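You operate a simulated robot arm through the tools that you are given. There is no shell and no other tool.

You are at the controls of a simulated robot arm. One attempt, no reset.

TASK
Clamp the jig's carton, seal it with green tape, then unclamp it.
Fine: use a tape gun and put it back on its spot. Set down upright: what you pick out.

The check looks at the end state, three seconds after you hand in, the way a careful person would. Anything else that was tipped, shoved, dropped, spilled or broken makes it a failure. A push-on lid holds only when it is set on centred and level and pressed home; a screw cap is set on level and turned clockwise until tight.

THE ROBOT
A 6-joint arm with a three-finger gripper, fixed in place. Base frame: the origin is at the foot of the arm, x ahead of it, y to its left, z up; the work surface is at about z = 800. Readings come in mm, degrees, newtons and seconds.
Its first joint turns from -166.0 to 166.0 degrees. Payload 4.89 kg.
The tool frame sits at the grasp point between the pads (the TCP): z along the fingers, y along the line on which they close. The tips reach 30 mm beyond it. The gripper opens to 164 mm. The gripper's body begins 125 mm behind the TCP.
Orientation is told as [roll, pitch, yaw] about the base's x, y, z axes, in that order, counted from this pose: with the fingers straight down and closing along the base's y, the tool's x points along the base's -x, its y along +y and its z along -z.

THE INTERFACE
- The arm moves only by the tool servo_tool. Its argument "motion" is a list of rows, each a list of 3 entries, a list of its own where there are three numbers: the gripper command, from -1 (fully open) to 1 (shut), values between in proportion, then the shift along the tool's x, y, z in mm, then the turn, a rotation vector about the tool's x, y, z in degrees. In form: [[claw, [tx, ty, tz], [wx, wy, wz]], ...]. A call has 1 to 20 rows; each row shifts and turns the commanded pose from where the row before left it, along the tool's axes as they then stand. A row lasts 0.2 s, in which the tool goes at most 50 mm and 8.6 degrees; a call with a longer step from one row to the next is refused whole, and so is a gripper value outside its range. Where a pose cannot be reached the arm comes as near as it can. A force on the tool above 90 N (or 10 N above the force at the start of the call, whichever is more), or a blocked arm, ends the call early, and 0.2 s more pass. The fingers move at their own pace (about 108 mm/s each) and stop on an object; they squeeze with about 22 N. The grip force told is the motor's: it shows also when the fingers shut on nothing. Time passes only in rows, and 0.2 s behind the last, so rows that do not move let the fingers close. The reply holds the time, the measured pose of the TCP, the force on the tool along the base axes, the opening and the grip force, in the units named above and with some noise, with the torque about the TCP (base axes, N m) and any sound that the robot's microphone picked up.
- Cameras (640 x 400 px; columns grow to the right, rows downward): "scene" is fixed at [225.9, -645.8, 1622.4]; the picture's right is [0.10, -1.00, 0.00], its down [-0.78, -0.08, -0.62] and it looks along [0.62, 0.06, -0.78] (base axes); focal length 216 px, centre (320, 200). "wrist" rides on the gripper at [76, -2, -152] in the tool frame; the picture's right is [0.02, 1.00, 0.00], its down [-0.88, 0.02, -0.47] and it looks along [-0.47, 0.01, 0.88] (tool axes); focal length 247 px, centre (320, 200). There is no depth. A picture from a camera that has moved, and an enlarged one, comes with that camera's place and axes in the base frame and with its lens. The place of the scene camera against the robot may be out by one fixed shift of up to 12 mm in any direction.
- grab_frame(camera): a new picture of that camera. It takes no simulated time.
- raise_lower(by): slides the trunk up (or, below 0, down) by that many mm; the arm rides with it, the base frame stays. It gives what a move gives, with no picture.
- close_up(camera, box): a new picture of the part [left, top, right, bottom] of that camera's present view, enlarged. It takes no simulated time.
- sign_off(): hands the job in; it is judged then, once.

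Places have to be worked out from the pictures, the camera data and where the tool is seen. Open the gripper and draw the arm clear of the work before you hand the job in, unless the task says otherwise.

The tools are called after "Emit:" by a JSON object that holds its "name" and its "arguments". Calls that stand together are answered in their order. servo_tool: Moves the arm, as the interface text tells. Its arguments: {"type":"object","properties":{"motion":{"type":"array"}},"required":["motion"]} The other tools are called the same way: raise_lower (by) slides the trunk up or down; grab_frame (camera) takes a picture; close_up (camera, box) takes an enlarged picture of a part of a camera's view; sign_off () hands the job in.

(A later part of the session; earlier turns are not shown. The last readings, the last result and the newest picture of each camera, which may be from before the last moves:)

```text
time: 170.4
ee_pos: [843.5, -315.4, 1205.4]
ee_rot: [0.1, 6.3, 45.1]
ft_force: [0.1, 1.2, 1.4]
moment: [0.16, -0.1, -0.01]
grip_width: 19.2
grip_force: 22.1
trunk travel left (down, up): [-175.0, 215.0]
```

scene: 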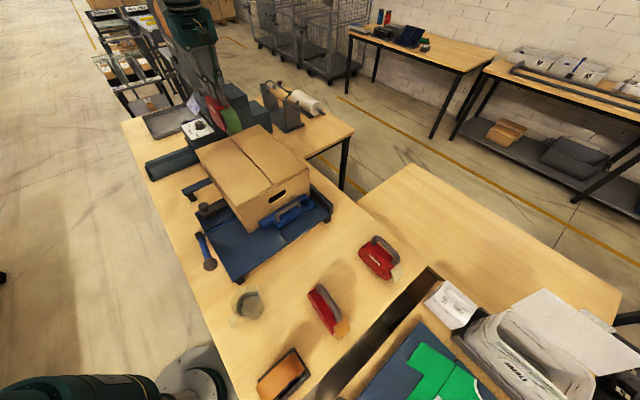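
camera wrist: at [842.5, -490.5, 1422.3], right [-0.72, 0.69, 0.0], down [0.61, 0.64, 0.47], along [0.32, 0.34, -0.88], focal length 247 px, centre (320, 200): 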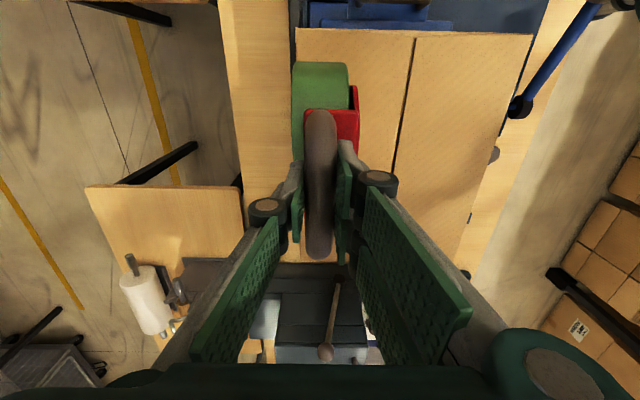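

Emit:
{"name": "servo_tool", "arguments": {"motion": [[1, [6, 0, 0.68], [0, 0.4, 0]], [1, [6, 0, 0.68], [0, 0, 0]], [1, [6, 0, 0.68], [0, 0, 0]], [1, [6, 0, 0.68], [0, 0.3, 0]], [1, [6, 0, 0.68], [0, 0, 0]], [1, [6, 0, 0.68], [0, 0, 0]], [1, [6, 0, 0.68], [0, 0.3, 0]], [1, [6, 0, 0.68], [0, 0, 0]]]}}

Emit:
{"name": "close_up", "arguments": {"camera": "wrist", "box": [220, 150, 420, 350]}}

Emit:
{"name": "close_up", "arguments": {"camera": "scene", "box": [190, 100, 320, 200]}}

```text
time: 172.2
ee_pos: [808.8, -349.9, 1205.6]
ee_rot: [0.1, 7.4, 45.0]
ft_force: [0.8, 0.1, 1.0]
moment: [0.25, -0.21, 0.04]
grip_width: 19.0
grip_force: 22.7
trunk travel left (down, up): [-175.0, 215.0]
```

```text
2.00 times, centred on (320, 250) of wrist
camera zoom: at [769.7, -389.5, 1366.9], right [-0.72, 0.69, 0.0], down [0.65, 0.67, 0.36], along [0.24, 0.26, -0.93], focal length 494 px, centre (320, 100)
```

zoom: 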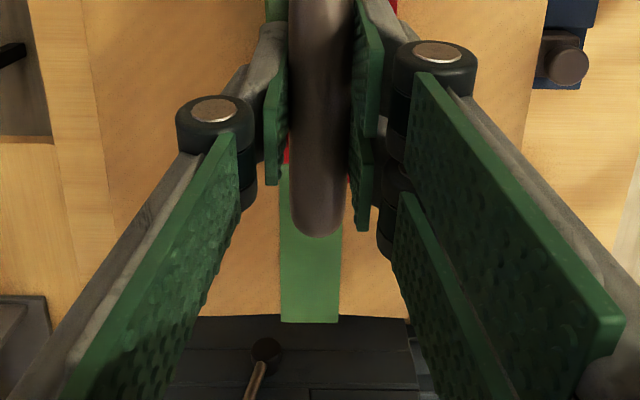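

```text
4.00 times, centred on (255, 150) of scene
camera zoom: at [225.9, -645.8, 1622.4], right [0.1, -1.0, 0.0], down [-0.78, -0.08, -0.62], along [0.62, 0.06, -0.78], focal length 865 px, centre (580, 400)
```

zoom: 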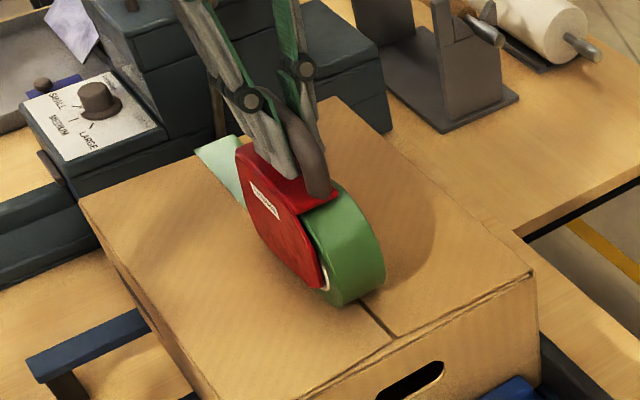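

The strip is continuous from the back edge to the gun, and the contact is at the roller. I keep going with the same balance.

Emit:
{"name": "servo_tool", "arguments": {"motion": [[1, [6, 0, 0.78], [0, 0.2, 0]], [1, [6, 0, 0.78], [0, 0, 0]], [1, [6, 0, 0.78], [0, 0, 0]], [1, [6, 0, 0.8], [0, 0.2, 0]], [1, [6, 0, 0.8], [0, 0, 0]], [1, [6, 0, 0.8], [0, 0, 0]]]}}

```text
time: 173.6
ee_pos: [782.3, -374.9, 1205.6]
ee_rot: [0.0, 7.7, 45.1]
ft_force: [-1.0, -0.5, -1.2]
moment: [0.09, -0.09, 0.01]
grip_width: 19.2
grip_force: 22.0
trunk travel left (down, up): [-175.0, 215.0]
```

Emit:
{"name": "servo_tool", "arguments": {"motion": [[1, [5, 0, 0.9], [0, 0.3, 0]], [1, [6, 0, 0.84], [0, 0, 0]], [1, [6, 0, 0.84], [0, 0.2, 0]], [1, [6, 0, 0.84], [0, 0, 0]], [1, [6, 0, 0.84], [0, 0.2, 0]], [1, [6, 0, 0.84], [0, 0, 0]]]}}

Emit:
{"name": "close_up", "arguments": {"camera": "wrist", "box": [220, 150, 420, 350]}}

```text
time: 175.0
ee_pos: [757.3, -399.4, 1205.7]
ee_rot: [0.1, 8.4, 45.1]
ft_force: [0.8, 0.3, 2.6]
moment: [0.42, -0.35, 0.0]
grip_width: 19.3
grip_force: 21.9
trunk travel left (down, up): [-175.0, 215.0]
```

```text
2.00 times, centred on (320, 250) of wrist
camera zoom: at [721.1, -438.3, 1367.6], right [-0.72, 0.69, 0.01], down [0.65, 0.68, 0.34], along [0.23, 0.25, -0.94], focal length 494 px, centre (320, 100)
```

zoom: 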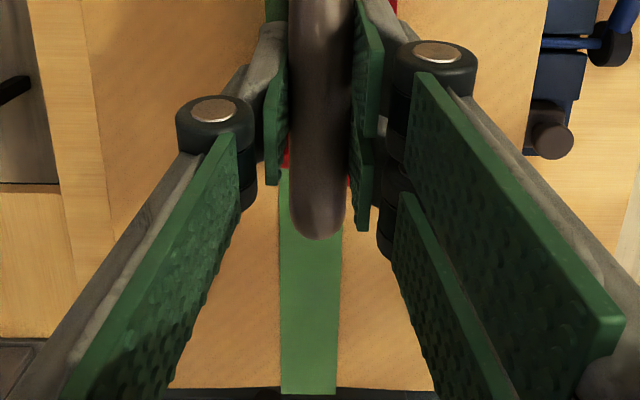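

The strip keeps growing cleanly, centred on the seam. I continue toward the front edge.

Emit:
{"name": "servo_tool", "arguments": {"motion": [[1, [6, 0, 0.87], [0, 0, 0]], [1, [6, 0, 0.87], [0, 0.2, 0]], [1, [6, 0, 0.87], [0, 0, 0]], [1, [6, 0, 0.87], [0, 0, 0]], [1, [6, 0, 0.87], [0, 0.2, 0]], [1, [6, 0, 0.87], [0, 0, 0]]]}}

```text
time: 176.4
ee_pos: [733.2, -425.5, 1205.7]
ee_rot: [0.1, 8.8, 44.9]
ft_force: [0.3, -0.3, -1.7]
moment: [0.03, 0.01, 0.0]
grip_width: 19.0
grip_force: 22.4
trunk travel left (down, up): [-175.0, 215.0]
```

Contact got weak here, so I press in place before going further.

Emit:
{"name": "servo_tool", "arguments": {"motion": [[1, [-6, 0, -0.4], [0, 0.4, 0]], [1, [0, 0, 0], [0, 0, 0]]]}}

Emit:
{"name": "close_up", "arguments": {"camera": "wrist", "box": [220, 150, 420, 350]}}

Emit:
{"name": "close_up", "arguments": {"camera": "scene", "box": [190, 100, 320, 200]}}

```text
time: 177.0
ee_pos: [736.0, -422.3, 1206.3]
ee_rot: [0.0, 9.1, 45.0]
ft_force: [-0.4, -1.3, 0.4]
moment: [0.03, -0.02, 0.0]
grip_width: 19.1
grip_force: 22.2
trunk travel left (down, up): [-175.0, 215.0]
```

```text
2.00 times, centred on (320, 250) of wrist
camera zoom: at [701.8, -458.6, 1368.9], right [-0.72, 0.69, 0.01], down [0.66, 0.68, 0.33], along [0.22, 0.24, -0.95], focal length 494 px, centre (320, 100)
```

zoom: 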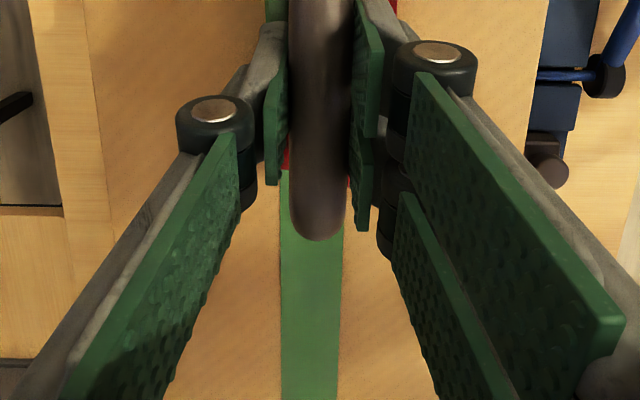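

```text
4.00 times, centred on (255, 150) of scene
camera zoom: at [225.9, -645.8, 1622.4], right [0.1, -1.0, 0.0], down [-0.78, -0.08, -0.62], along [0.62, 0.06, -0.78], focal length 865 px, centre (580, 400)
```

zoom: 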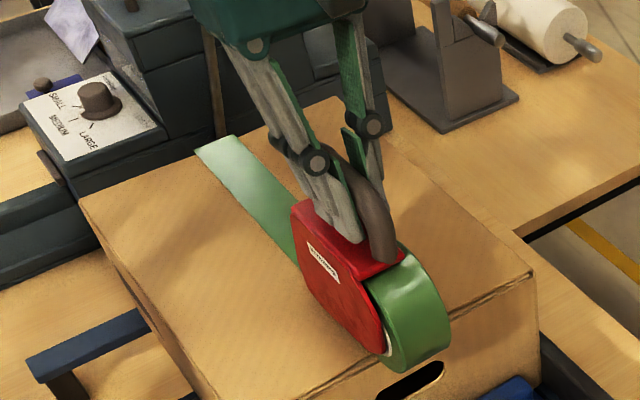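

The strip is in good order and contact is back (about 4 N at the roller). I go on toward the front edge.

Emit:
{"name": "servo_tool", "arguments": {"motion": [[1, [6, 0, 1.0], [0, 0, 0]], [1, [6, 0, 1.0], [0, 0.2, 0]], [1, [6, 0, 1.0], [0, 0, 0]], [1, [6, 0, 1.0], [0, 0.2, 0]], [1, [6, 0, 1.0], [0, 0, 0]]]}}

```text
time: 178.2
ee_pos: [714.5, -441.5, 1206.4]
ee_rot: [0.1, 9.7, 44.9]
ft_force: [1.3, 1.1, 1.7]
moment: [0.33, -0.28, 0.01]
grip_width: 19.0
grip_force: 22.1
trunk travel left (down, up): [-175.0, 215.0]
```

Emit:
{"name": "servo_tool", "arguments": {"motion": [[1, [6, 0, 1.03], [0, 0, 0]], [1, [6, 0, 1.03], [0, 0.1, 0]], [1, [6, 0, 1.03], [0, 0, 0]], [1, [6, 0, 1.03], [0, 0.1, 0]], [1, [6, 0, 1.03], [0, 0, 0]]]}}

Emit:
{"name": "close_up", "arguments": {"camera": "scene", "box": [215, 120, 315, 220]}}

Emit:
{"name": "close_up", "arguments": {"camera": "wrist", "box": [220, 150, 420, 350]}}

```text
time: 179.4
ee_pos: [692.9, -463.0, 1205.7]
ee_rot: [0.1, 9.8, 44.9]
ft_force: [0.2, 1.2, -0.1]
moment: [0.14, -0.11, 0.01]
grip_width: 19.1
grip_force: 22.0
trunk travel left (down, up): [-175.0, 215.0]
```

```text
4.00 times, centred on (265, 170) of scene
camera zoom: at [225.9, -645.8, 1622.4], right [0.1, -1.0, 0.0], down [-0.78, -0.08, -0.62], along [0.62, 0.06, -0.78], focal length 865 px, centre (540, 320)
```

zoom: 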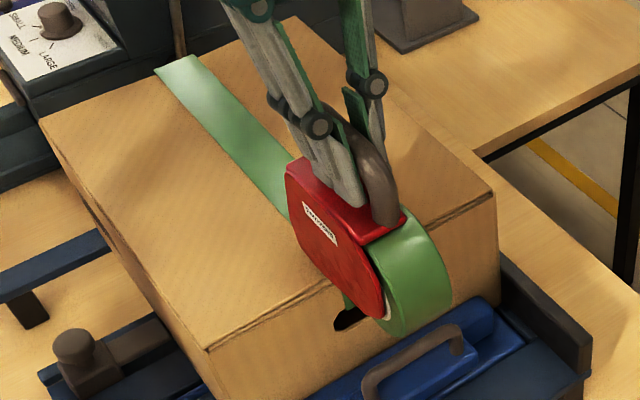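

```text
2.00 times, centred on (320, 250) of wrist
camera zoom: at [659.7, -499.3, 1369.2], right [-0.72, 0.69, 0.01], down [0.66, 0.68, 0.32], along [0.21, 0.23, -0.95], focal length 494 px, centre (320, 100)
```

zoom: 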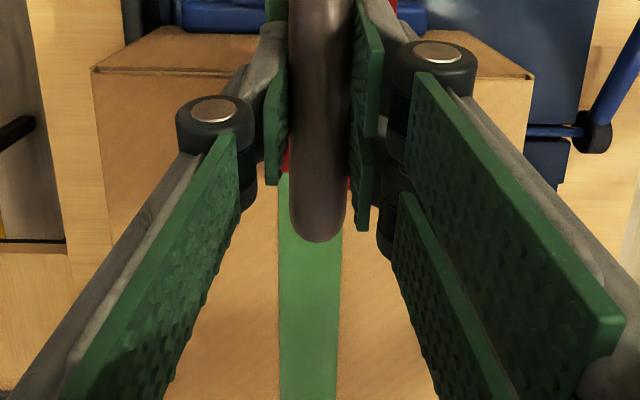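

About 45 mm remain to the front edge. I continue in two short stretches.

Emit:
{"name": "servo_tool", "arguments": {"motion": [[1, [6, 0, 1.15], [0, 0.1, 0]], [1, [6, 0, 1.06], [0, 0, 0]], [1, [6, 0, 1.06], [0, 0.1, 0]], [1, [6, 0, 1.06], [0, 0, 0]]]}}

Emit:
{"name": "servo_tool", "arguments": {"motion": [[1, [6, 0, 1.07], [0, 0.1, 0]], [1, [6, 0, 1.07], [0, 0, 0]], [1, [5, 0, 0.9], [0, 0, 0]]]}}

Emit:
{"name": "close_up", "arguments": {"camera": "scene", "box": [215, 120, 315, 220]}}

Emit:
{"name": "close_up", "arguments": {"camera": "wrist", "box": [220, 150, 420, 350]}}

```text
time: 180.4
ee_pos: [676.4, -481.6, 1204.1]
ee_rot: [0.1, 10.0, 45.0]
ft_force: [1.2, 1.3, 2.2]
moment: [0.41, -0.4, -0.04]
grip_width: 19.4
grip_force: 22.2
trunk travel left (down, up): [-175.0, 215.0]
```

```text
time: 181.2
ee_pos: [664.2, -494.1, 1206.0]
ee_rot: [0.1, 10.2, 45.1]
ft_force: [-0.2, -0.2, -3.0]
moment: [0.01, -0.01, 0.0]
grip_width: 19.3
grip_force: 22.0
trunk travel left (down, up): [-175.0, 215.0]
```

```text
4.00 times, centred on (265, 170) of scene
camera zoom: at [225.9, -645.8, 1622.4], right [0.1, -1.0, 0.0], down [-0.78, -0.08, -0.62], along [0.62, 0.06, -0.78], focal length 865 px, centre (540, 320)
```

zoom: 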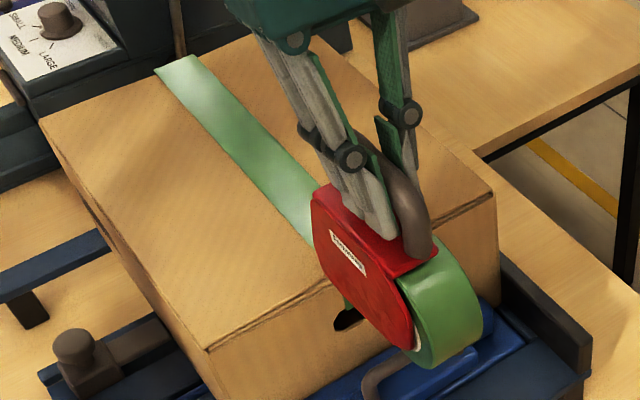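

```text
2.00 times, centred on (320, 250) of wrist
camera zoom: at [631.1, -528.5, 1368.9], right [-0.72, 0.69, 0.01], down [0.66, 0.68, 0.31], along [0.21, 0.23, -0.95], focal length 494 px, centre (320, 100)
```

zoom: 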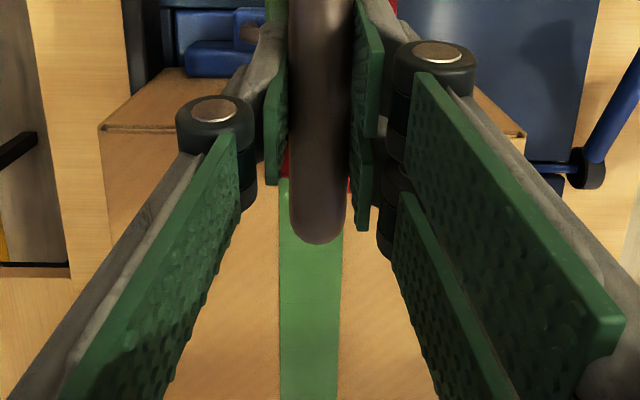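

Contact is gone now; the roller should be at or just over the front edge. I zoom in at the front edge.

Emit:
{"name": "close_up", "arguments": {"camera": "scene", "box": [285, 165, 325, 205]}}

Emit:
{"name": "close_up", "arguments": {"camera": "wrist", "box": [270, 180, 370, 290]}}

```text
10.00 times, centred on (305, 185) of scene
camera zoom: at [225.9, -645.8, 1622.4], right [0.1, -1.0, 0.0], down [-0.78, -0.08, -0.62], along [0.62, 0.06, -0.78], focal length 2163 px, centre (470, 350)
```

zoom: 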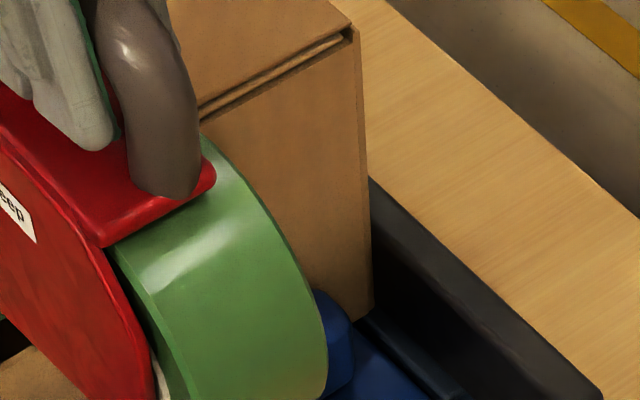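

```text
3.64 times, centred on (320, 235) of wrist
camera zoom: at [631.1, -528.5, 1368.9], right [-0.72, 0.69, 0.01], down [0.66, 0.68, 0.31], along [0.21, 0.23, -0.95], focal length 898 px, centre (320, 73)
```

zoom: 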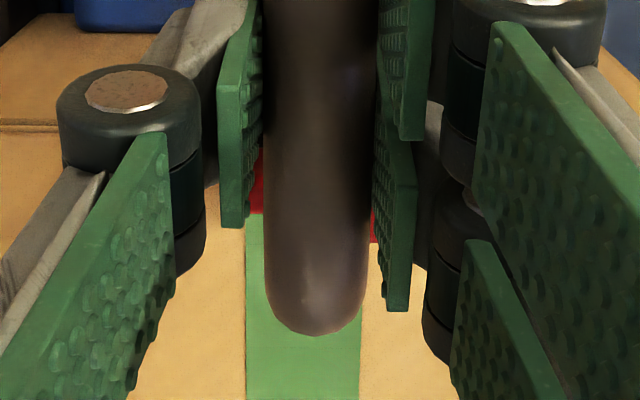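

Emit:
{"name": "close_up", "arguments": {"camera": "scene", "box": [285, 180, 315, 210]}}

Emit:
{"name": "close_up", "arguments": {"camera": "scene", "box": [270, 160, 320, 220]}}

```text
13.33 times, centred on (300, 195) of scene
camera zoom: at [225.9, -645.8, 1622.4], right [0.1, -1.0, 0.0], down [-0.78, -0.08, -0.62], along [0.62, 0.06, -0.78], focal length 2884 px, centre (587, 267)
```

zoom: 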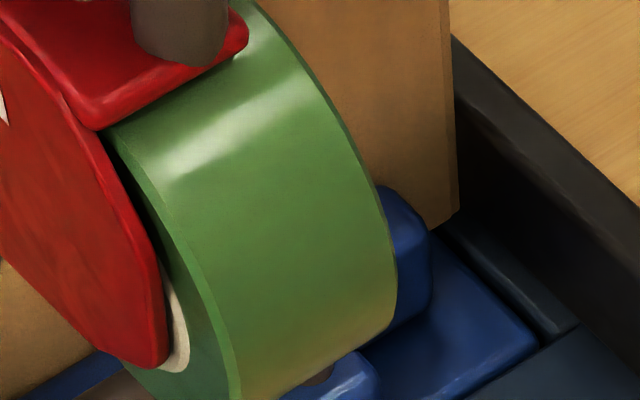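

```text
6.67 times, centred on (295, 190) of scene
camera zoom: at [225.9, -645.8, 1622.4], right [0.1, -1.0, 0.0], down [-0.78, -0.08, -0.62], along [0.62, 0.06, -0.78], focal length 1442 px, centre (487, 267)
```

zoom: 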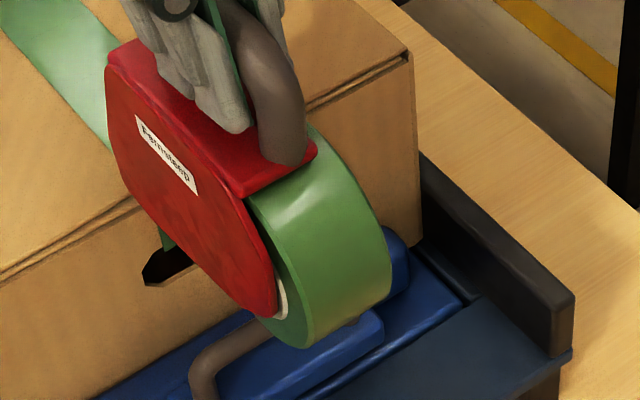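

A green tab shows on the front face beside the hand hole: the tape has gone over the front edge, so the strip is complete. I lift the gun straight up.

Emit:
{"name": "servo_tool", "arguments": {"motion": [[1, [2, 0, -10], [0, 0, 0]], [1, [5.3, 0, -29.5], [0, 0, 0]], [1, [5.3, 0, -29.5], [0, 0, 0]], [1, [0, 0, 0], [0, 0, 0]]]}}

Emit:
{"name": "close_up", "arguments": {"camera": "scene", "box": [190, 100, 330, 230]}}

```text
time: 182.2
ee_pos: [662.9, -493.1, 1277.7]
ee_rot: [0.2, 10.2, 45.0]
ft_force: [-1.2, 0.8, -2.5]
moment: [-0.02, -0.04, -0.01]
grip_width: 19.3
grip_force: 22.1
trunk travel left (down, up): [-175.0, 215.0]
```

```text
3.08 times, centred on (260, 165) of scene
camera zoom: at [225.9, -645.8, 1622.4], right [0.1, -1.0, 0.0], down [-0.78, -0.08, -0.62], along [0.62, 0.06, -0.78], focal length 666 px, centre (505, 308)
```

zoom: 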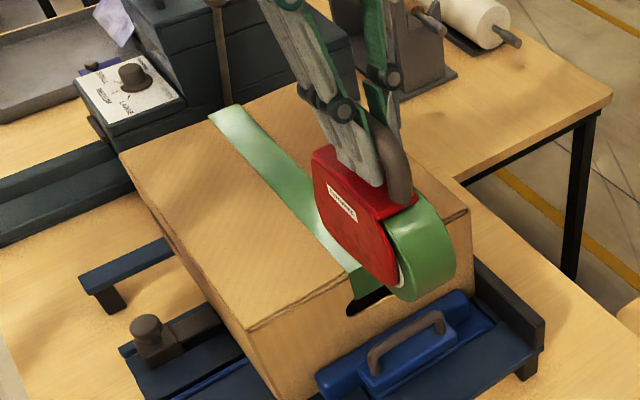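

The tape covers the whole seam and folds onto the front face. I compare the handle's lie in the grip with the earlier crop to see how far the gun has pivoted.

Emit:
{"name": "close_up", "arguments": {"camera": "wrist", "box": [220, 80, 420, 280]}}

Emit:
{"name": "close_up", "arguments": {"camera": "scene", "box": [240, 130, 320, 210]}}

```text
2.00 times, centred on (320, 180) of wrist
camera zoom: at [629.7, -528.1, 1440.7], right [-0.72, 0.69, 0.01], down [0.66, 0.68, 0.31], along [0.21, 0.23, -0.95], focal length 494 px, centre (320, 240)
```

zoom: 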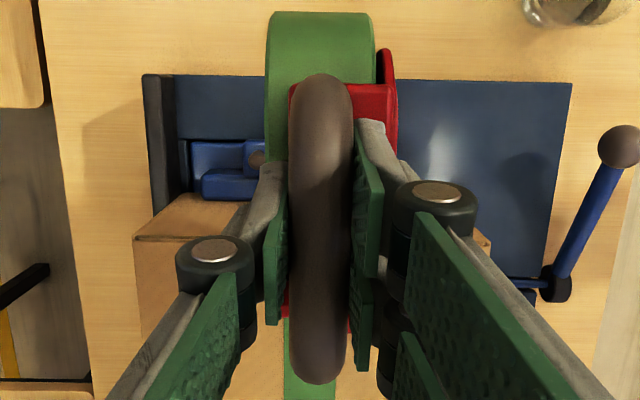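

```text
5.00 times, centred on (280, 170) of scene
camera zoom: at [225.9, -645.8, 1622.4], right [0.1, -1.0, 0.0], down [-0.78, -0.08, -0.62], along [0.62, 0.06, -0.78], focal length 1081 px, centre (520, 350)
```

zoom: 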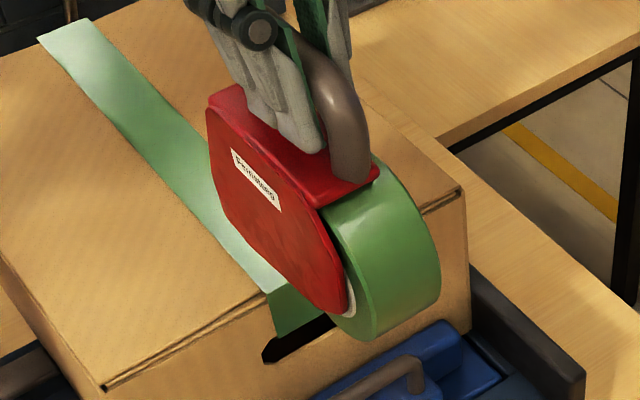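

The strip is complete. The gun has pivoted a few degrees in the grip, so I take 5° of tilt out of the tool to level the gun, then carry it back toward its spot at a safe height.

Emit:
{"name": "servo_tool", "arguments": {"motion": [[1, [0, 0, -10], [0, -5, 0]], [1, [40.2, -7, 3.7], [0, 0, 0]], [1, [40.2, -7, 3.7], [0, 0, 0]], [1, [40.2, -7, 3.7], [0, 0, 0]], [1, [40.2, -7, 3.7], [0, 0, 0]], [1, [40.2, -7, 3.7], [0, 0, 0]], [1, [40.2, -7, 3.7], [0, 0, 0]], [1, [40.2, -7, 3.7], [0, 0, 0]], [1, [40.2, -7, 3.7], [0, 0, 0]], [1, [0, 0, 0], [-0.27, 0, 3]], [1, [0, 0, 0], [0, 0, 0]]]}}

Emit:
{"name": "close_up", "arguments": {"camera": "scene", "box": [335, 195, 405, 285]}}

Emit:
{"name": "grab_frame", "arguments": {"camera": "wrist"}}

```text
time: 184.6
ee_pos: [477.0, -760.6, 1284.9]
ee_rot: [0.1, 5.1, 41.8]
ft_force: [0.2, -0.5, -3.3]
moment: [0.07, -0.08, -0.03]
grip_width: 19.1
grip_force: 22.2
trunk travel left (down, up): [-175.0, 215.0]
```

```text
4.44 times, centred on (370, 240) of scene
camera zoom: at [225.9, -645.8, 1622.4], right [0.1, -1.0, 0.0], down [-0.78, -0.08, -0.62], along [0.62, 0.06, -0.78], focal length 961 px, centre (98, 22)
```

zoom: 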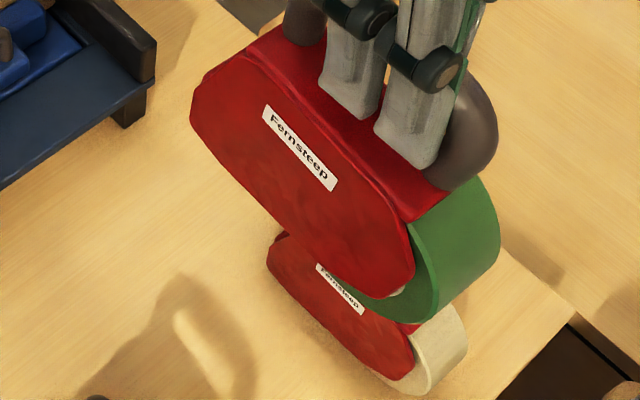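

```text
taken
camera wrist: at [431.4, -803.7, 1442.4], right [-0.68, 0.73, 0.0], down [0.67, 0.63, 0.39], along [0.28, 0.27, -0.92], focal length 247 px, centre (320, 200)
```

wrist: 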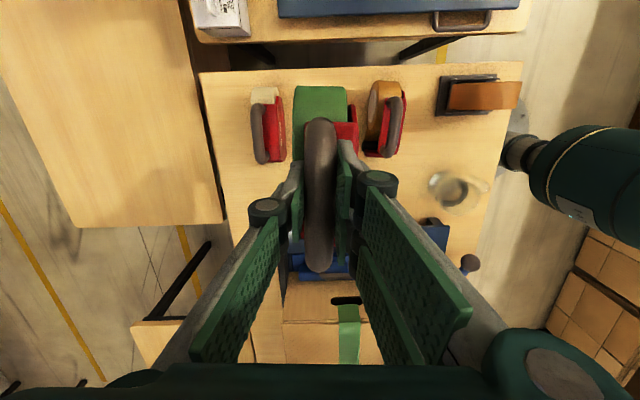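

The gun hangs about 4–5° nose-up now, so it was level before; I put the tilt back by 4.5° and compare again with the crop from when it was level.

Emit:
{"name": "servo_tool", "arguments": {"motion": [[1, [0, 0, 0], [0, 4.5, 0]], [1, [0, 0, 0], [0, 0, 0]]]}}

Emit:
{"name": "close_up", "arguments": {"camera": "scene", "box": [335, 195, 405, 285]}}

```text
time: 185.2
ee_pos: [476.9, -760.9, 1284.3]
ee_rot: [0.1, 9.6, 42.0]
ft_force: [-0.6, -0.9, -3.0]
moment: [0.02, 0.01, -0.03]
grip_width: 18.9
grip_force: 22.2
trunk travel left (down, up): [-175.0, 215.0]
```

```text
4.44 times, centred on (370, 240) of scene
camera zoom: at [225.9, -645.8, 1622.4], right [0.1, -1.0, 0.0], down [-0.78, -0.08, -0.62], along [0.62, 0.06, -0.78], focal length 961 px, centre (98, 22)
```

zoom: 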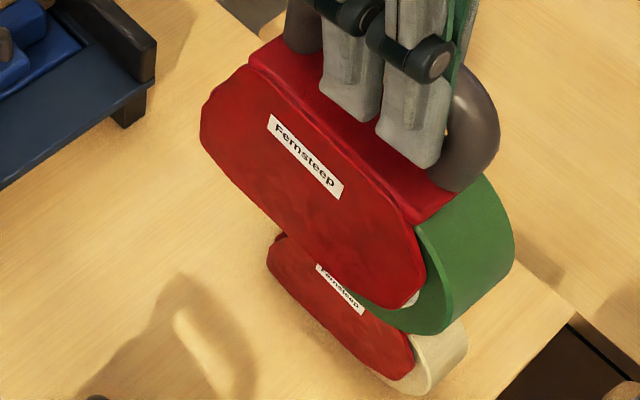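

The gun is level again, sitting about 6 mm higher in the grip than before. I correct the sideways offset and lower it to some 15 mm above the table at its spot.

Emit:
{"name": "servo_tool", "arguments": {"motion": [[1, [5.1, 1.6, 0.9], [0, 0, 0]], [1, [-6.67, 0, 39.44], [0, 0, 0]], [1, [-6.67, 0, 39.44], [0, 0, 0]], [1, [-6.67, 0, 39.44], [0, 0, 0]], [1, [-6.67, 0, 39.44], [0, 0, 0]], [1, [-6.67, 0, 39.44], [0, 0, 0]], [1, [-6.67, 0, 39.44], [0, 0, 0]], [1, [-5, 0, 29.6], [0, 0, 0]], [1, [-3.67, 0, 21.7], [0, 0, 0]], [1, [0, 0, 0], [0, 0, 0]]]}}

Emit:
{"name": "close_up", "arguments": {"camera": "scene", "box": [320, 240, 400, 320]}}

Emit:
{"name": "close_up", "arguments": {"camera": "wrist", "box": [200, 40, 440, 260]}}

```text
time: 187.4
ee_pos: [470.5, -760.7, 990.7]
ee_rot: [0.1, 9.5, 41.9]
ft_force: [1.3, -0.2, -3.8]
moment: [0.06, 0.01, 0.0]
grip_width: 19.2
grip_force: 22.0
trunk travel left (down, up): [-175.0, 215.0]
```

```text
5.00 times, centred on (360, 280) of scene
camera zoom: at [225.9, -645.8, 1622.4], right [0.1, -1.0, 0.0], down [-0.78, -0.08, -0.62], along [0.62, 0.06, -0.78], focal length 1081 px, centre (120, -200)
```

zoom: 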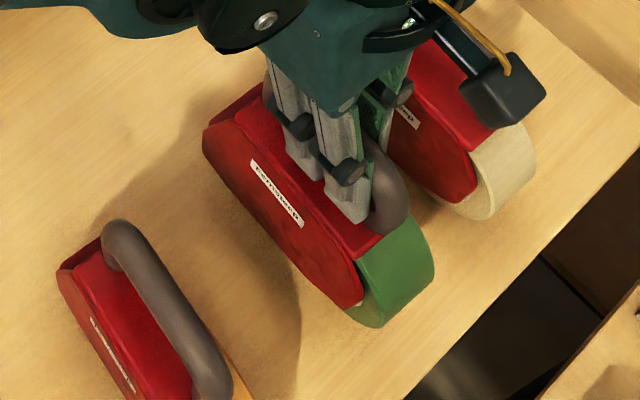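

```text
1.82 times, centred on (320, 150) of wrist
camera zoom: at [434.8, -795.2, 1155.0], right [-0.68, 0.73, 0.01], down [0.69, 0.65, 0.32], along [0.23, 0.22, -0.95], focal length 449 px, centre (320, 291)
```

zoom: 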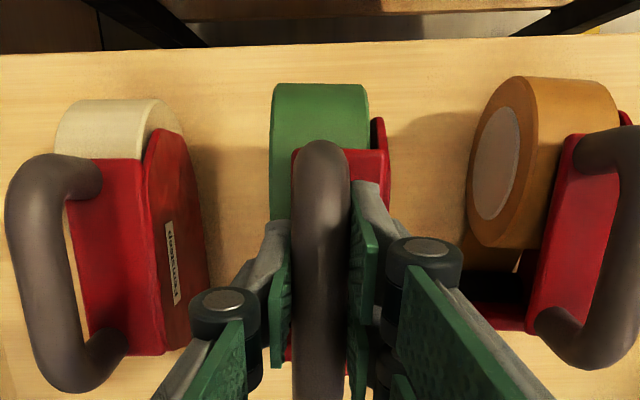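

Accounting for the remaining height, label and plate outline match the original picture, so the gun is over its spot. I lower 20 mm, then find the table in small steps.

Emit:
{"name": "servo_tool", "arguments": {"motion": [[1, [-1.67, 0, 9.86], [0, 0, 0]], [1, [-1.67, 0, 9.86], [0, 0, 0]], [1, [-0.67, 0, 3.9], [0, 0, 0]], [1, [0, 0, 0], [0, 0, 0]]]}}

Emit:
{"name": "servo_tool", "arguments": {"motion": [[1, [-0.33, 0, 2], [0, 0, 0]], [1, [-0.33, 0, 2], [0, 0, 0]], [1, [0, 0, 0], [0, 0, 0]]]}}

```text
time: 188.4
ee_pos: [470.9, -762.6, 969.3]
ee_rot: [0.1, 9.6, 42.0]
ft_force: [1.0, 0.2, -3.6]
moment: [0.03, -0.01, 0.02]
grip_width: 19.4
grip_force: 22.0
trunk travel left (down, up): [-175.0, 215.0]
```

```text
time: 189.2
ee_pos: [471.2, -763.0, 965.6]
ee_rot: [0.1, 9.5, 42.1]
ft_force: [0.6, 0.0, -4.1]
moment: [0.01, -0.04, 0.0]
grip_width: 19.3
grip_force: 22.0
trunk travel left (down, up): [-175.0, 215.0]
```

Emit:
{"name": "servo_tool", "arguments": {"motion": [[1, [-0.25, 0, 1.5], [0, 0, 0]], [1, [-0.25, 0, 1.5], [0, 0, 0]], [1, [0, 0, 0], [0, 0, 0]]]}}

Emit:
{"name": "servo_tool", "arguments": {"motion": [[1, [-0.17, 0, 1], [0, 0, 0]], [1, [-0.17, 0, 1], [0, 0, 0]], [1, [0, 0, 0], [0, 0, 0]]]}}

```text
time: 190.0
ee_pos: [470.0, -761.8, 961.7]
ee_rot: [0.1, 9.6, 41.9]
ft_force: [-0.2, 0.2, -2.7]
moment: [0.0, -0.02, -0.03]
grip_width: 19.3
grip_force: 21.9
trunk travel left (down, up): [-175.0, 215.0]
```

```text
time: 190.8
ee_pos: [470.3, -762.1, 960.2]
ee_rot: [0.1, 9.5, 42.0]
ft_force: [0.5, -0.4, -3.2]
moment: [0.0, -0.03, 0.02]
grip_width: 19.0
grip_force: 22.1
trunk travel left (down, up): [-175.0, 215.0]
```

Emit:
{"name": "servo_tool", "arguments": {"motion": [[1, [-0.17, 0, 1], [0, 0, 0]], [1, [-0.17, 0, 1], [0, 0, 0]], [1, [0, 0, 0], [0, 0, 0]]]}}

Emit:
{"name": "servo_tool", "arguments": {"motion": [[1, [-0.17, 0, 1], [0, 0, 0]], [1, [0, 0, 0], [0, 0, 0]]]}}

Emit:
{"name": "close_up", "arguments": {"camera": "scene", "box": [320, 240, 400, 320]}}

```text
time: 191.6
ee_pos: [471.3, -762.0, 959.2]
ee_rot: [0.2, 9.6, 42.0]
ft_force: [3.0, -1.3, 19.1]
moment: [-0.15, 0.19, 0.03]
grip_width: 19.4
grip_force: 21.4
trunk travel left (down, up): [-175.0, 215.0]
```

```text
time: 192.2
ee_pos: [471.5, -762.0, 957.3]
ee_rot: [0.1, 9.5, 42.1]
ft_force: [4.9, 0.3, 18.4]
moment: [-0.01, 0.09, 0.01]
grip_width: 19.0
grip_force: 22.3
trunk travel left (down, up): [-175.0, 215.0]
```

```text
5.00 times, centred on (360, 280) of scene
camera zoom: at [225.9, -645.8, 1622.4], right [0.1, -1.0, 0.0], down [-0.78, -0.08, -0.62], along [0.62, 0.06, -0.78], focal length 1081 px, centre (120, -200)
```

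zoom: 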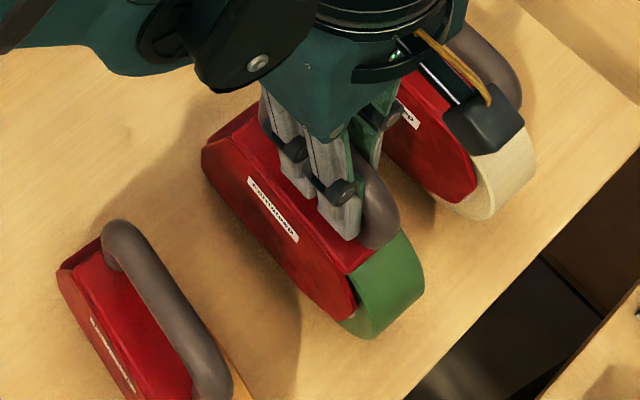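

The gun is on the table and label, plate and roll line up with the first picture. I relax the press, open the hand and rise straight up.

Emit:
{"name": "servo_tool", "arguments": {"motion": [[1, [0.2, 0, -1.2], [0, 0, 0]], [0.5, [0, 0, 0], [0, 0, 0]], [0.2, [0, 0, 0], [0, 0, 0]], [0.0, [0, 0, 0], [0, 0, 0]], [0.0, [0, 0, 0], [0, 0, 0]], [0.0, [3.3, 0, -19.7], [0, 0, 0]], [0.0, [6.67, 0, -39.44], [0, 0, 0]], [0.0, [6.67, 0, -39.44], [0, 0, 0]], [0.0, [6.67, 0, -39.44], [0, 0, 0]], [0.0, [0, 0, 0], [0, 0, 0]]]}}

Emit:
{"name": "close_up", "arguments": {"camera": "scene", "box": [320, 240, 400, 320]}}

Emit:
{"name": "grab_frame", "arguments": {"camera": "wrist"}}

```text
time: 194.4
ee_pos: [471.6, -763.1, 1097.7]
ee_rot: [0.1, 9.6, 41.9]
ft_force: [-0.7, 0.4, -0.1]
moment: [-0.04, -0.03, 0.0]
grip_width: 81.9
grip_force: 0.0
trunk travel left (down, up): [-175.0, 215.0]
```

```text
5.00 times, centred on (360, 280) of scene
camera zoom: at [225.9, -645.8, 1622.4], right [0.1, -1.0, 0.0], down [-0.78, -0.08, -0.62], along [0.62, 0.06, -0.78], focal length 1081 px, centre (120, -200)
```

zoom: 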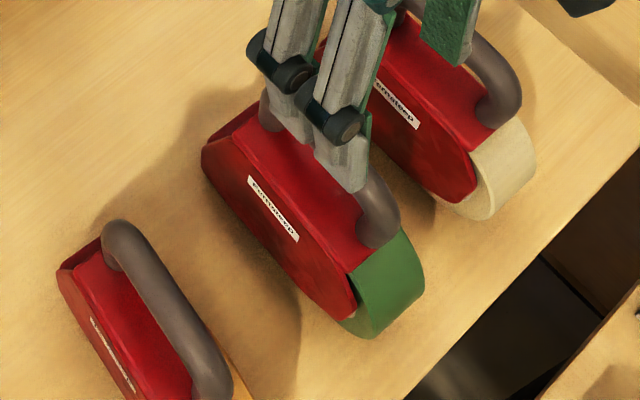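

```text
taken
camera wrist: at [436.0, -797.7, 1260.4], right [-0.68, 0.73, 0.01], down [0.69, 0.65, 0.32], along [0.23, 0.22, -0.95], focal length 247 px, centre (320, 200)
```

wrist: 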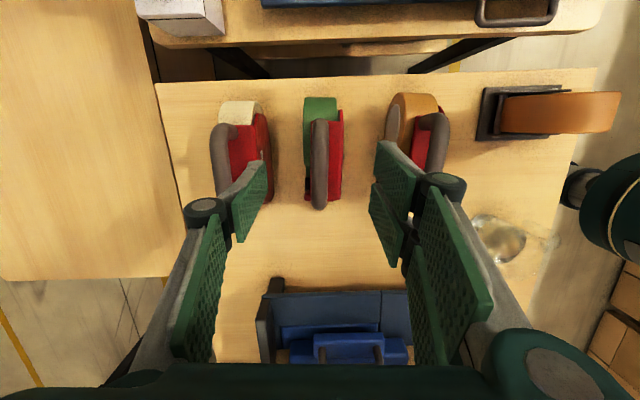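

The green gun stands upright exactly where it was. Now I unclamp: I level the tool, turn to 45° and go above the pusher bar's handle.

Emit:
{"name": "servo_tool", "arguments": {"motion": [[0.0, [0, 0, -20], [0, -4.8, 0]], [0.0, [0, 0, -20], [0, -4.8, 0]], [0.0, [0, 0, 0], [0, 0, -3]], [-0.8, [-40, 4.7, -4.7], [0, 0, 0]], [-0.8, [-40, 4.7, -4.7], [0, 0, 0]], [-0.8, [-40, 4.7, -4.7], [0, 0, 0]], [-0.8, [-40, 4.7, -4.7], [0, 0, 0]], [-0.8, [-40, 4.7, -4.7], [0, 0, 0]], [-0.8, [-40, 4.7, -4.7], [0, 0, 0]], [-0.8, [-40, 4.7, -4.7], [0, 0, 0]], [-0.8, [-40, 4.7, -4.7], [0, 0, 0]], [-0.8, [-40, 4.7, -4.7], [0, 0, 0]], [-0.8, [0, 0, 0], [0, 0, 0]]]}}

Emit:
{"name": "grab_frame", "arguments": {"camera": "wrist"}}

Emit:
{"name": "grab_frame", "arguments": {"camera": "scene"}}

```text
time: 197.2
ee_pos: [699.9, -472.5, 1179.7]
ee_rot: [0.1, 0.0, 45.0]
ft_force: [0.0, 0.8, 0.0]
moment: [-0.02, 0.02, 0.0]
grip_width: 147.4
grip_force: 0.0
trunk travel left (down, up): [-175.0, 215.0]
```

```text
taken
camera wrist: at [646.9, -528.7, 1331.0], right [-0.72, 0.69, 0.0], down [0.61, 0.64, 0.47], along [0.33, 0.34, -0.88], focal length 247 px, centre (320, 200)
```

wrist: 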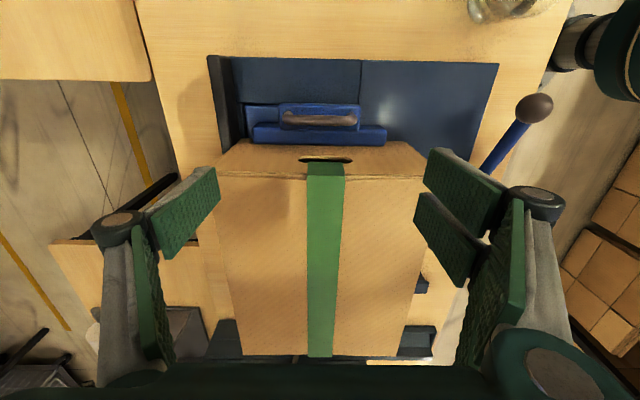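

```text
taken
```

scene: 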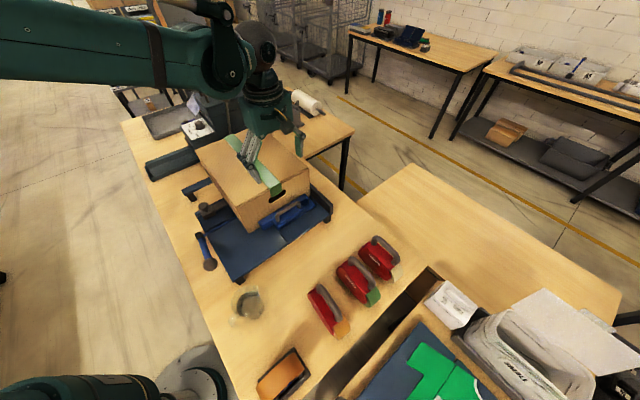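

The tape runs the full seam and folds over the front. I check the handle's position under the hand before descending.

Emit:
{"name": "close_up", "arguments": {"camera": "wrist", "box": [220, 60, 420, 200]}}

Emit:
{"name": "close_up", "arguments": {"camera": "scene", "box": [234, 215, 266, 235]}}

```text
2.86 times, centred on (320, 130) of wrist
camera zoom: at [646.9, -528.7, 1331.0], right [-0.72, 0.69, 0.0], down [0.61, 0.64, 0.47], along [0.33, 0.34, -0.88], focal length 706 px, centre (320, 400)
```

zoom: 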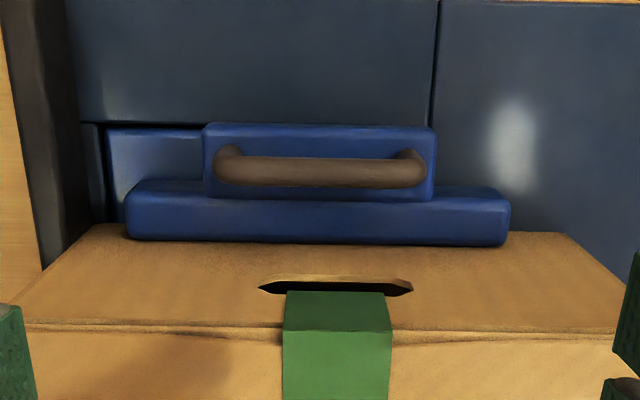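

```text
16.00 times, centred on (250, 225) of scene
camera zoom: at [225.9, -645.8, 1622.4], right [0.1, -1.0, 0.0], down [-0.78, -0.08, -0.62], along [0.62, 0.06, -0.78], focal length 3461 px, centre (1440, -200)
```

zoom: 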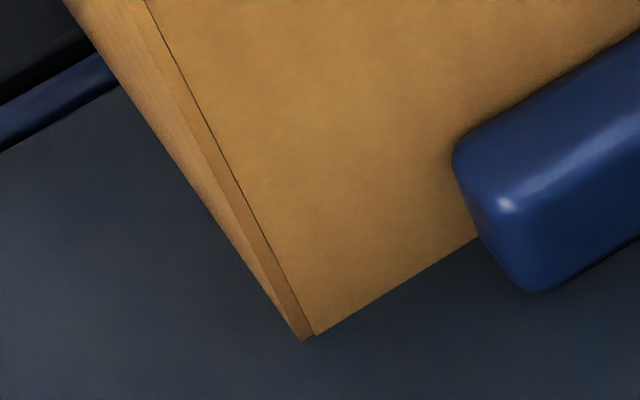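

Emit:
{"name": "servo_tool", "arguments": {"motion": [[-1, [6, -0.7, 30], [0, 0, 0]], [-1, [0, 0, 40], [0, 0, 0]], [-1, [0, 0, 40], [0, 0, 0]], [-1, [0, 0, 40], [0, 0, 0]], [-1, [0, 0, 40], [0, 0, 0]], [-1, [0, 0, 0], [0, 0, 0]]]}}

Emit:
{"name": "grab_frame", "arguments": {"camera": "wrist"}}

```text
time: 198.6
ee_pos: [694.3, -480.6, 990.0]
ee_rot: [0.0, 0.0, 44.9]
ft_force: [0.7, -0.6, -0.4]
moment: [0.04, 0.05, -0.02]
grip_width: 163.8
grip_force: 0.0
trunk travel left (down, up): [-175.0, 215.0]
```

```text
taken
camera wrist: at [642.3, -535.5, 1141.5], right [-0.72, 0.69, 0.0], down [0.61, 0.64, 0.47], along [0.33, 0.34, -0.88], focal length 247 px, centre (320, 200)
```

wrist: 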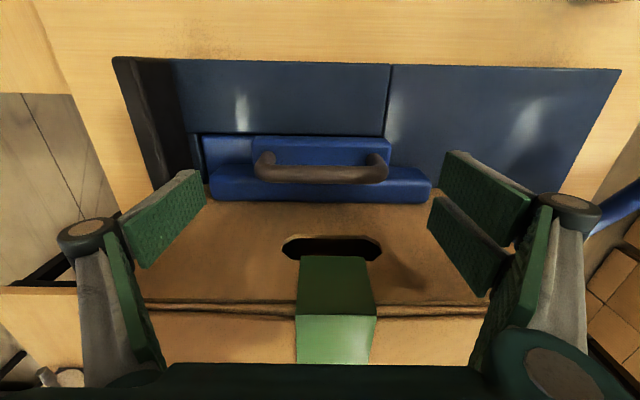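

The handle is centred. I descend onto it, close, and pull the bar back 20 mm first.

Emit:
{"name": "servo_tool", "arguments": {"motion": [[-1, [0, 0, 20], [0, 0, 0]], [-1, [0, 0, 18], [0, 0, 0]], [-1, [0, 0, 12], [0, 0, 0]], [-1, [0, 0, 0], [0, 0, 0]], [1, [0, 0, 0], [0, 0, 0]], [1, [0, 0, 0], [0, 0, 0]], [1, [0, 0, 0], [0, 0, 0]], [1, [4, 0, 0], [0, 0, 0]], [1, [4, 0, 0], [0, 0, 0]], [1, [4, 0, 0], [0, 0, 0]], [1, [4, 0, 0], [0, 0, 0]], [1, [4, 0, 0], [0, 0, 0]], [1, [0, 0, 0], [0, 0, 0]]]}}

Emit:
{"name": "close_up", "arguments": {"camera": "scene", "box": [180, 110, 350, 290]}}

```text
time: 201.4
ee_pos: [681.3, -493.0, 940.2]
ee_rot: [0.1, 0.0, 45.0]
ft_force: [24.9, -17.1, 42.2]
moment: [0.15, -0.12, 0.5]
grip_width: 112.9
grip_force: 44.7
trunk travel left (down, up): [-175.0, 215.0]
```

```text
2.22 times, centred on (265, 200) of scene
camera zoom: at [225.9, -645.8, 1622.4], right [0.1, -1.0, 0.0], down [-0.78, -0.08, -0.62], along [0.62, 0.06, -0.78], focal length 481 px, centre (442, 200)
```

zoom: 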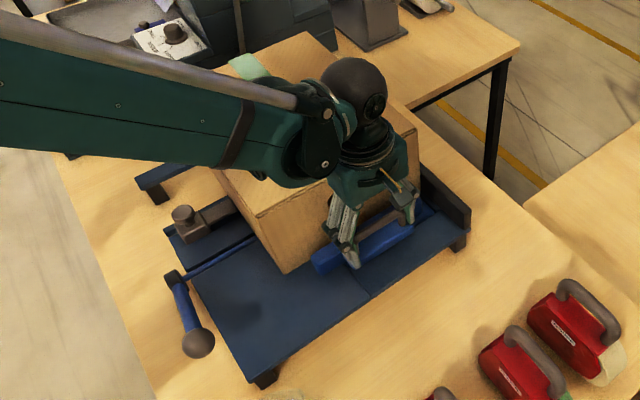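

The bar slides back and the carton stays. I relax the vertical load by 1 mm and pull the bar back the rest of the way to where it was at the start.

Emit:
{"name": "servo_tool", "arguments": {"motion": [[1, [3, 0, -0.8], [0, 0, 0]], [1, [5, 0, 0], [0, 0, 0]], [1, [5, 0, 0], [0, 0, 0]], [1, [5, 0, 0], [0, 0, 0]], [1, [5, 0, 0], [0, 0, 0]], [1, [5, 0, 0], [0, 0, 0]], [1, [5, 0, 0], [0, 0, 0]], [1, [5, 0, 0], [0, 0, 0]], [1, [5, 0, 0], [0, 0, 0]], [1, [5, 0, 0], [0, 0, 0]], [1, [4, 0, 0], [0, 0, 0]], [1, [2, 0, 0], [0, 0, 0]], [1, [0, 0, 0], [0, 0, 0]]]}}

Emit:
{"name": "close_up", "arguments": {"camera": "scene", "box": [180, 110, 350, 290]}}

```text
time: 204.2
ee_pos: [642.7, -532.9, 941.3]
ee_rot: [0.0, -0.1, 44.9]
ft_force: [19.8, -13.8, 33.3]
moment: [0.87, 0.5, 0.36]
grip_width: 112.9
grip_force: 44.8
trunk travel left (down, up): [-175.0, 215.0]
```

```text
2.22 times, centred on (265, 200) of scene
camera zoom: at [225.9, -645.8, 1622.4], right [0.1, -1.0, 0.0], down [-0.78, -0.08, -0.62], along [0.62, 0.06, -0.78], focal length 481 px, centre (442, 200)
```

zoom: 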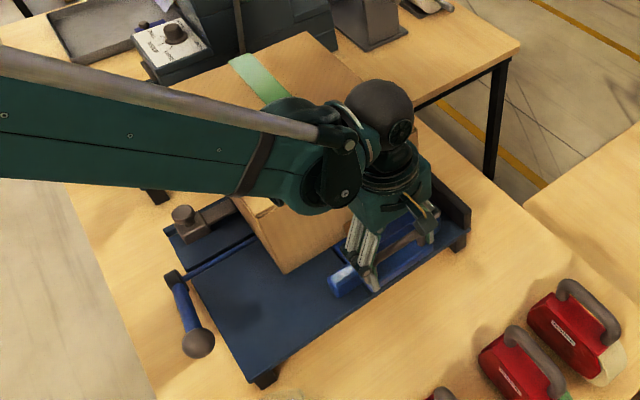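

The bar is back at its starting place and the carton did not follow. I open the hand and rise clear.

Emit:
{"name": "servo_tool", "arguments": {"motion": [[0.0, [0, 0, 0], [0, 0, 0]], [-0.8, [0, 0, 0], [0, 0, 0]], [-1, [0, 0, 0], [0, 0, 0]], [-1, [0, 0, -15], [0, 0, 0]], [-1, [0, 0, -40], [0, 0, 0]], [-1, [0, 0, -45], [0, 0, 0]], [-1, [0, 0, -45], [0, 0, 0]], [-1, [0, 0, -45], [0, 0, 0]], [-1, [0, 0, -45], [0, 0, 0]], [-1, [0, 0, 0], [0, 0, 0]]]}}

Emit:
{"name": "grab_frame", "arguments": {"camera": "wrist"}}

Emit:
{"name": "close_up", "arguments": {"camera": "scene", "box": [180, 110, 350, 290]}}

```text
time: 206.4
ee_pos: [642.9, -532.7, 1177.2]
ee_rot: [0.0, 0.0, 44.9]
ft_force: [0.0, -0.4, -0.3]
moment: [-0.04, -0.06, 0.03]
grip_width: 163.7
grip_force: 0.1
trunk travel left (down, up): [-175.0, 215.0]
```

```text
taken
camera wrist: at [591.4, -587.4, 1330.2], right [-0.72, 0.69, 0.0], down [0.61, 0.64, 0.47], along [0.33, 0.34, -0.88], focal length 247 px, centre (320, 200)
```

wrist: 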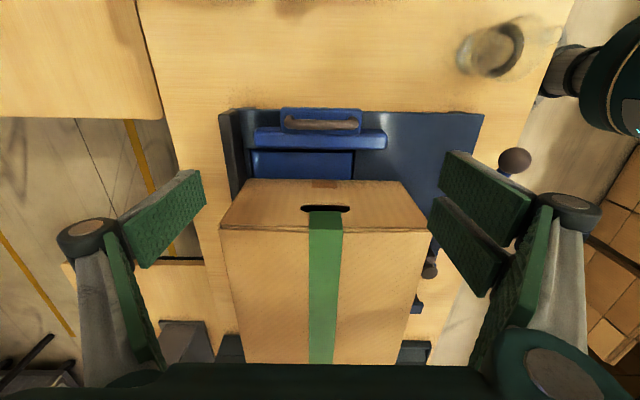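

```text
2.22 times, centred on (265, 200) of scene
camera zoom: at [225.9, -645.8, 1622.4], right [0.1, -1.0, 0.0], down [-0.78, -0.08, -0.62], along [0.62, 0.06, -0.78], focal length 481 px, centre (442, 200)
```

zoom: 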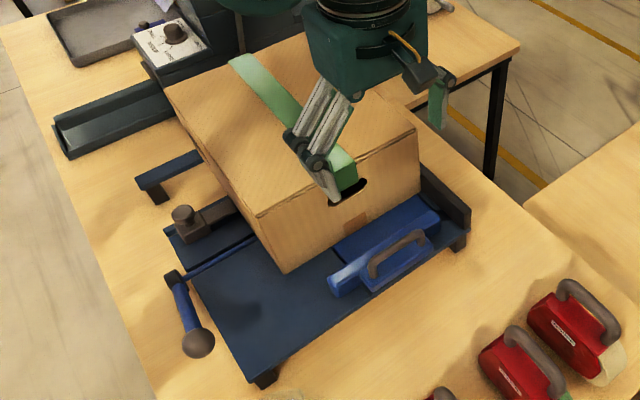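

The bar is retracted. Next is the side slider: I move over its knob near (692, -127.5) and turn to yaw -45°.

Emit:
{"name": "servo_tool", "arguments": {"motion": [[0.0, [-35.7, 27.9, 0], [0, 0, 0]], [0.0, [-35.7, 27.9, 0], [0, 0, 0]], [0.0, [-35.7, 27.9, 0], [0, 0, 0]], [0.0, [-35.7, 27.9, 0], [0, 0, 0]], [0.0, [-35.7, 27.9, 0], [0, 0, 0]], [0.0, [-35.7, 27.9, 0], [0, 0, 0]], [0.0, [-35.7, 27.9, 0], [0, 0, 0]], [0.0, [-35.7, 27.9, 0], [0, 0, 0]], [0.0, [-35.7, 28.1, 0], [0, 0, 0]], [0.0, [0, 0, 0], [0, 0, 0]]]}}

Emit:
{"name": "servo_tool", "arguments": {"motion": [[0.0, [0, 0, 0], [0, 0, 7.5]], [0.0, [0, 0, 0], [0, 0, 7.5]], [0.0, [0, 0, 0], [0, 0, 7.5]], [0.0, [0, 0, 0], [0, 0, 7.5]], [0.0, [0, 0, 0], [0, 0, 7.5]], [0.0, [0, 0, 0], [0, 0, 7.5]], [0.0, [0, 0, 0], [0, 0, 7.5]], [0.0, [0, 0, 0], [0, 0, 7.5]], [0.0, [0, 0, 0], [0, 0, 7.5]], [0.0, [0, 0, 0], [0, 0, 7.5]], [0.0, [0, 0, 0], [0, 0, 7.5]], [0.0, [0, 0, 0], [0, 0, 7.5]], [0.0, [0, 0, 0], [0, 0, 0]]]}}

Emit:
{"name": "grab_frame", "arguments": {"camera": "wrist"}}

```text
time: 208.6
ee_pos: [691.9, -125.0, 1177.6]
ee_rot: [0.1, -0.1, 44.9]
ft_force: [-0.3, -0.4, 0.6]
moment: [-0.02, -0.01, -0.02]
grip_width: 82.2
grip_force: 0.2
trunk travel left (down, up): [-175.0, 215.0]
```

```text
time: 211.4
ee_pos: [693.4, -126.4, 1174.4]
ee_rot: [0.0, 0.0, -45.1]
ft_force: [0.3, -0.2, -0.2]
moment: [-0.03, 0.01, 0.03]
grip_width: 82.2
grip_force: 0.0
trunk travel left (down, up): [-175.0, 215.0]
```

```text
taken
camera wrist: at [638.3, -73.3, 1327.7], right [0.69, 0.72, 0.0], down [0.64, -0.61, 0.47], along [0.34, -0.33, -0.88], focal length 247 px, centre (320, 200)
```

wrist: 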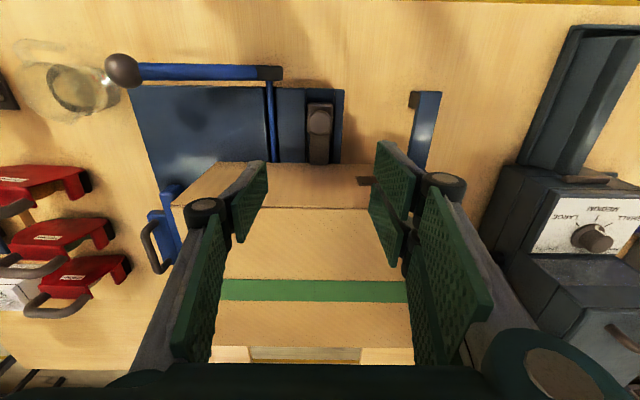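

The knob is right under the tool. I descend to it.

Emit:
{"name": "servo_tool", "arguments": {"motion": [[0.0, [0, 0, 40], [0, 0, 0]], [0.0, [0, 0, 40], [0, 0, 0]], [0.0, [0, 0, 40], [0, 0, 0]], [0.0, [0, 0, 40], [0, 0, 0]], [0.0, [0, 0, 30], [0, 0, 0]], [0.0, [0, 0, 20], [0, 0, 0]], [0.0, [0, 0, 0], [0, 0, 0]]]}}

Emit:
{"name": "grab_frame", "arguments": {"camera": "wrist"}}

```text
time: 213.0
ee_pos: [693.5, -127.8, 966.7]
ee_rot: [-0.1, 0.1, -45.1]
ft_force: [0.8, -0.5, 0.3]
moment: [-0.01, 0.02, -0.01]
grip_width: 82.1
grip_force: 0.1
trunk travel left (down, up): [-175.0, 215.0]
```

```text
taken
camera wrist: at [638.2, -74.0, 1119.0], right [0.69, 0.72, 0.0], down [0.64, -0.61, 0.47], along [0.34, -0.33, -0.88], focal length 247 px, centre (320, 200)
```

wrist: 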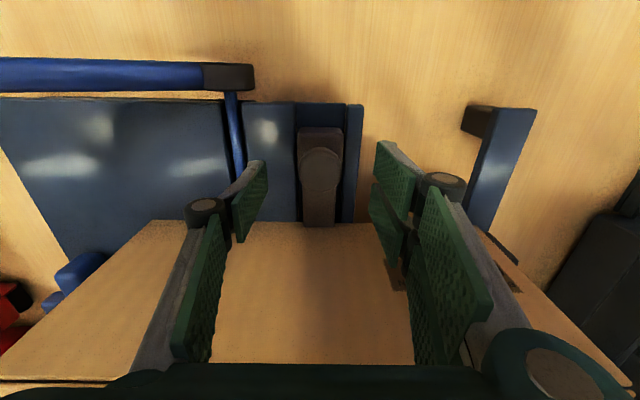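

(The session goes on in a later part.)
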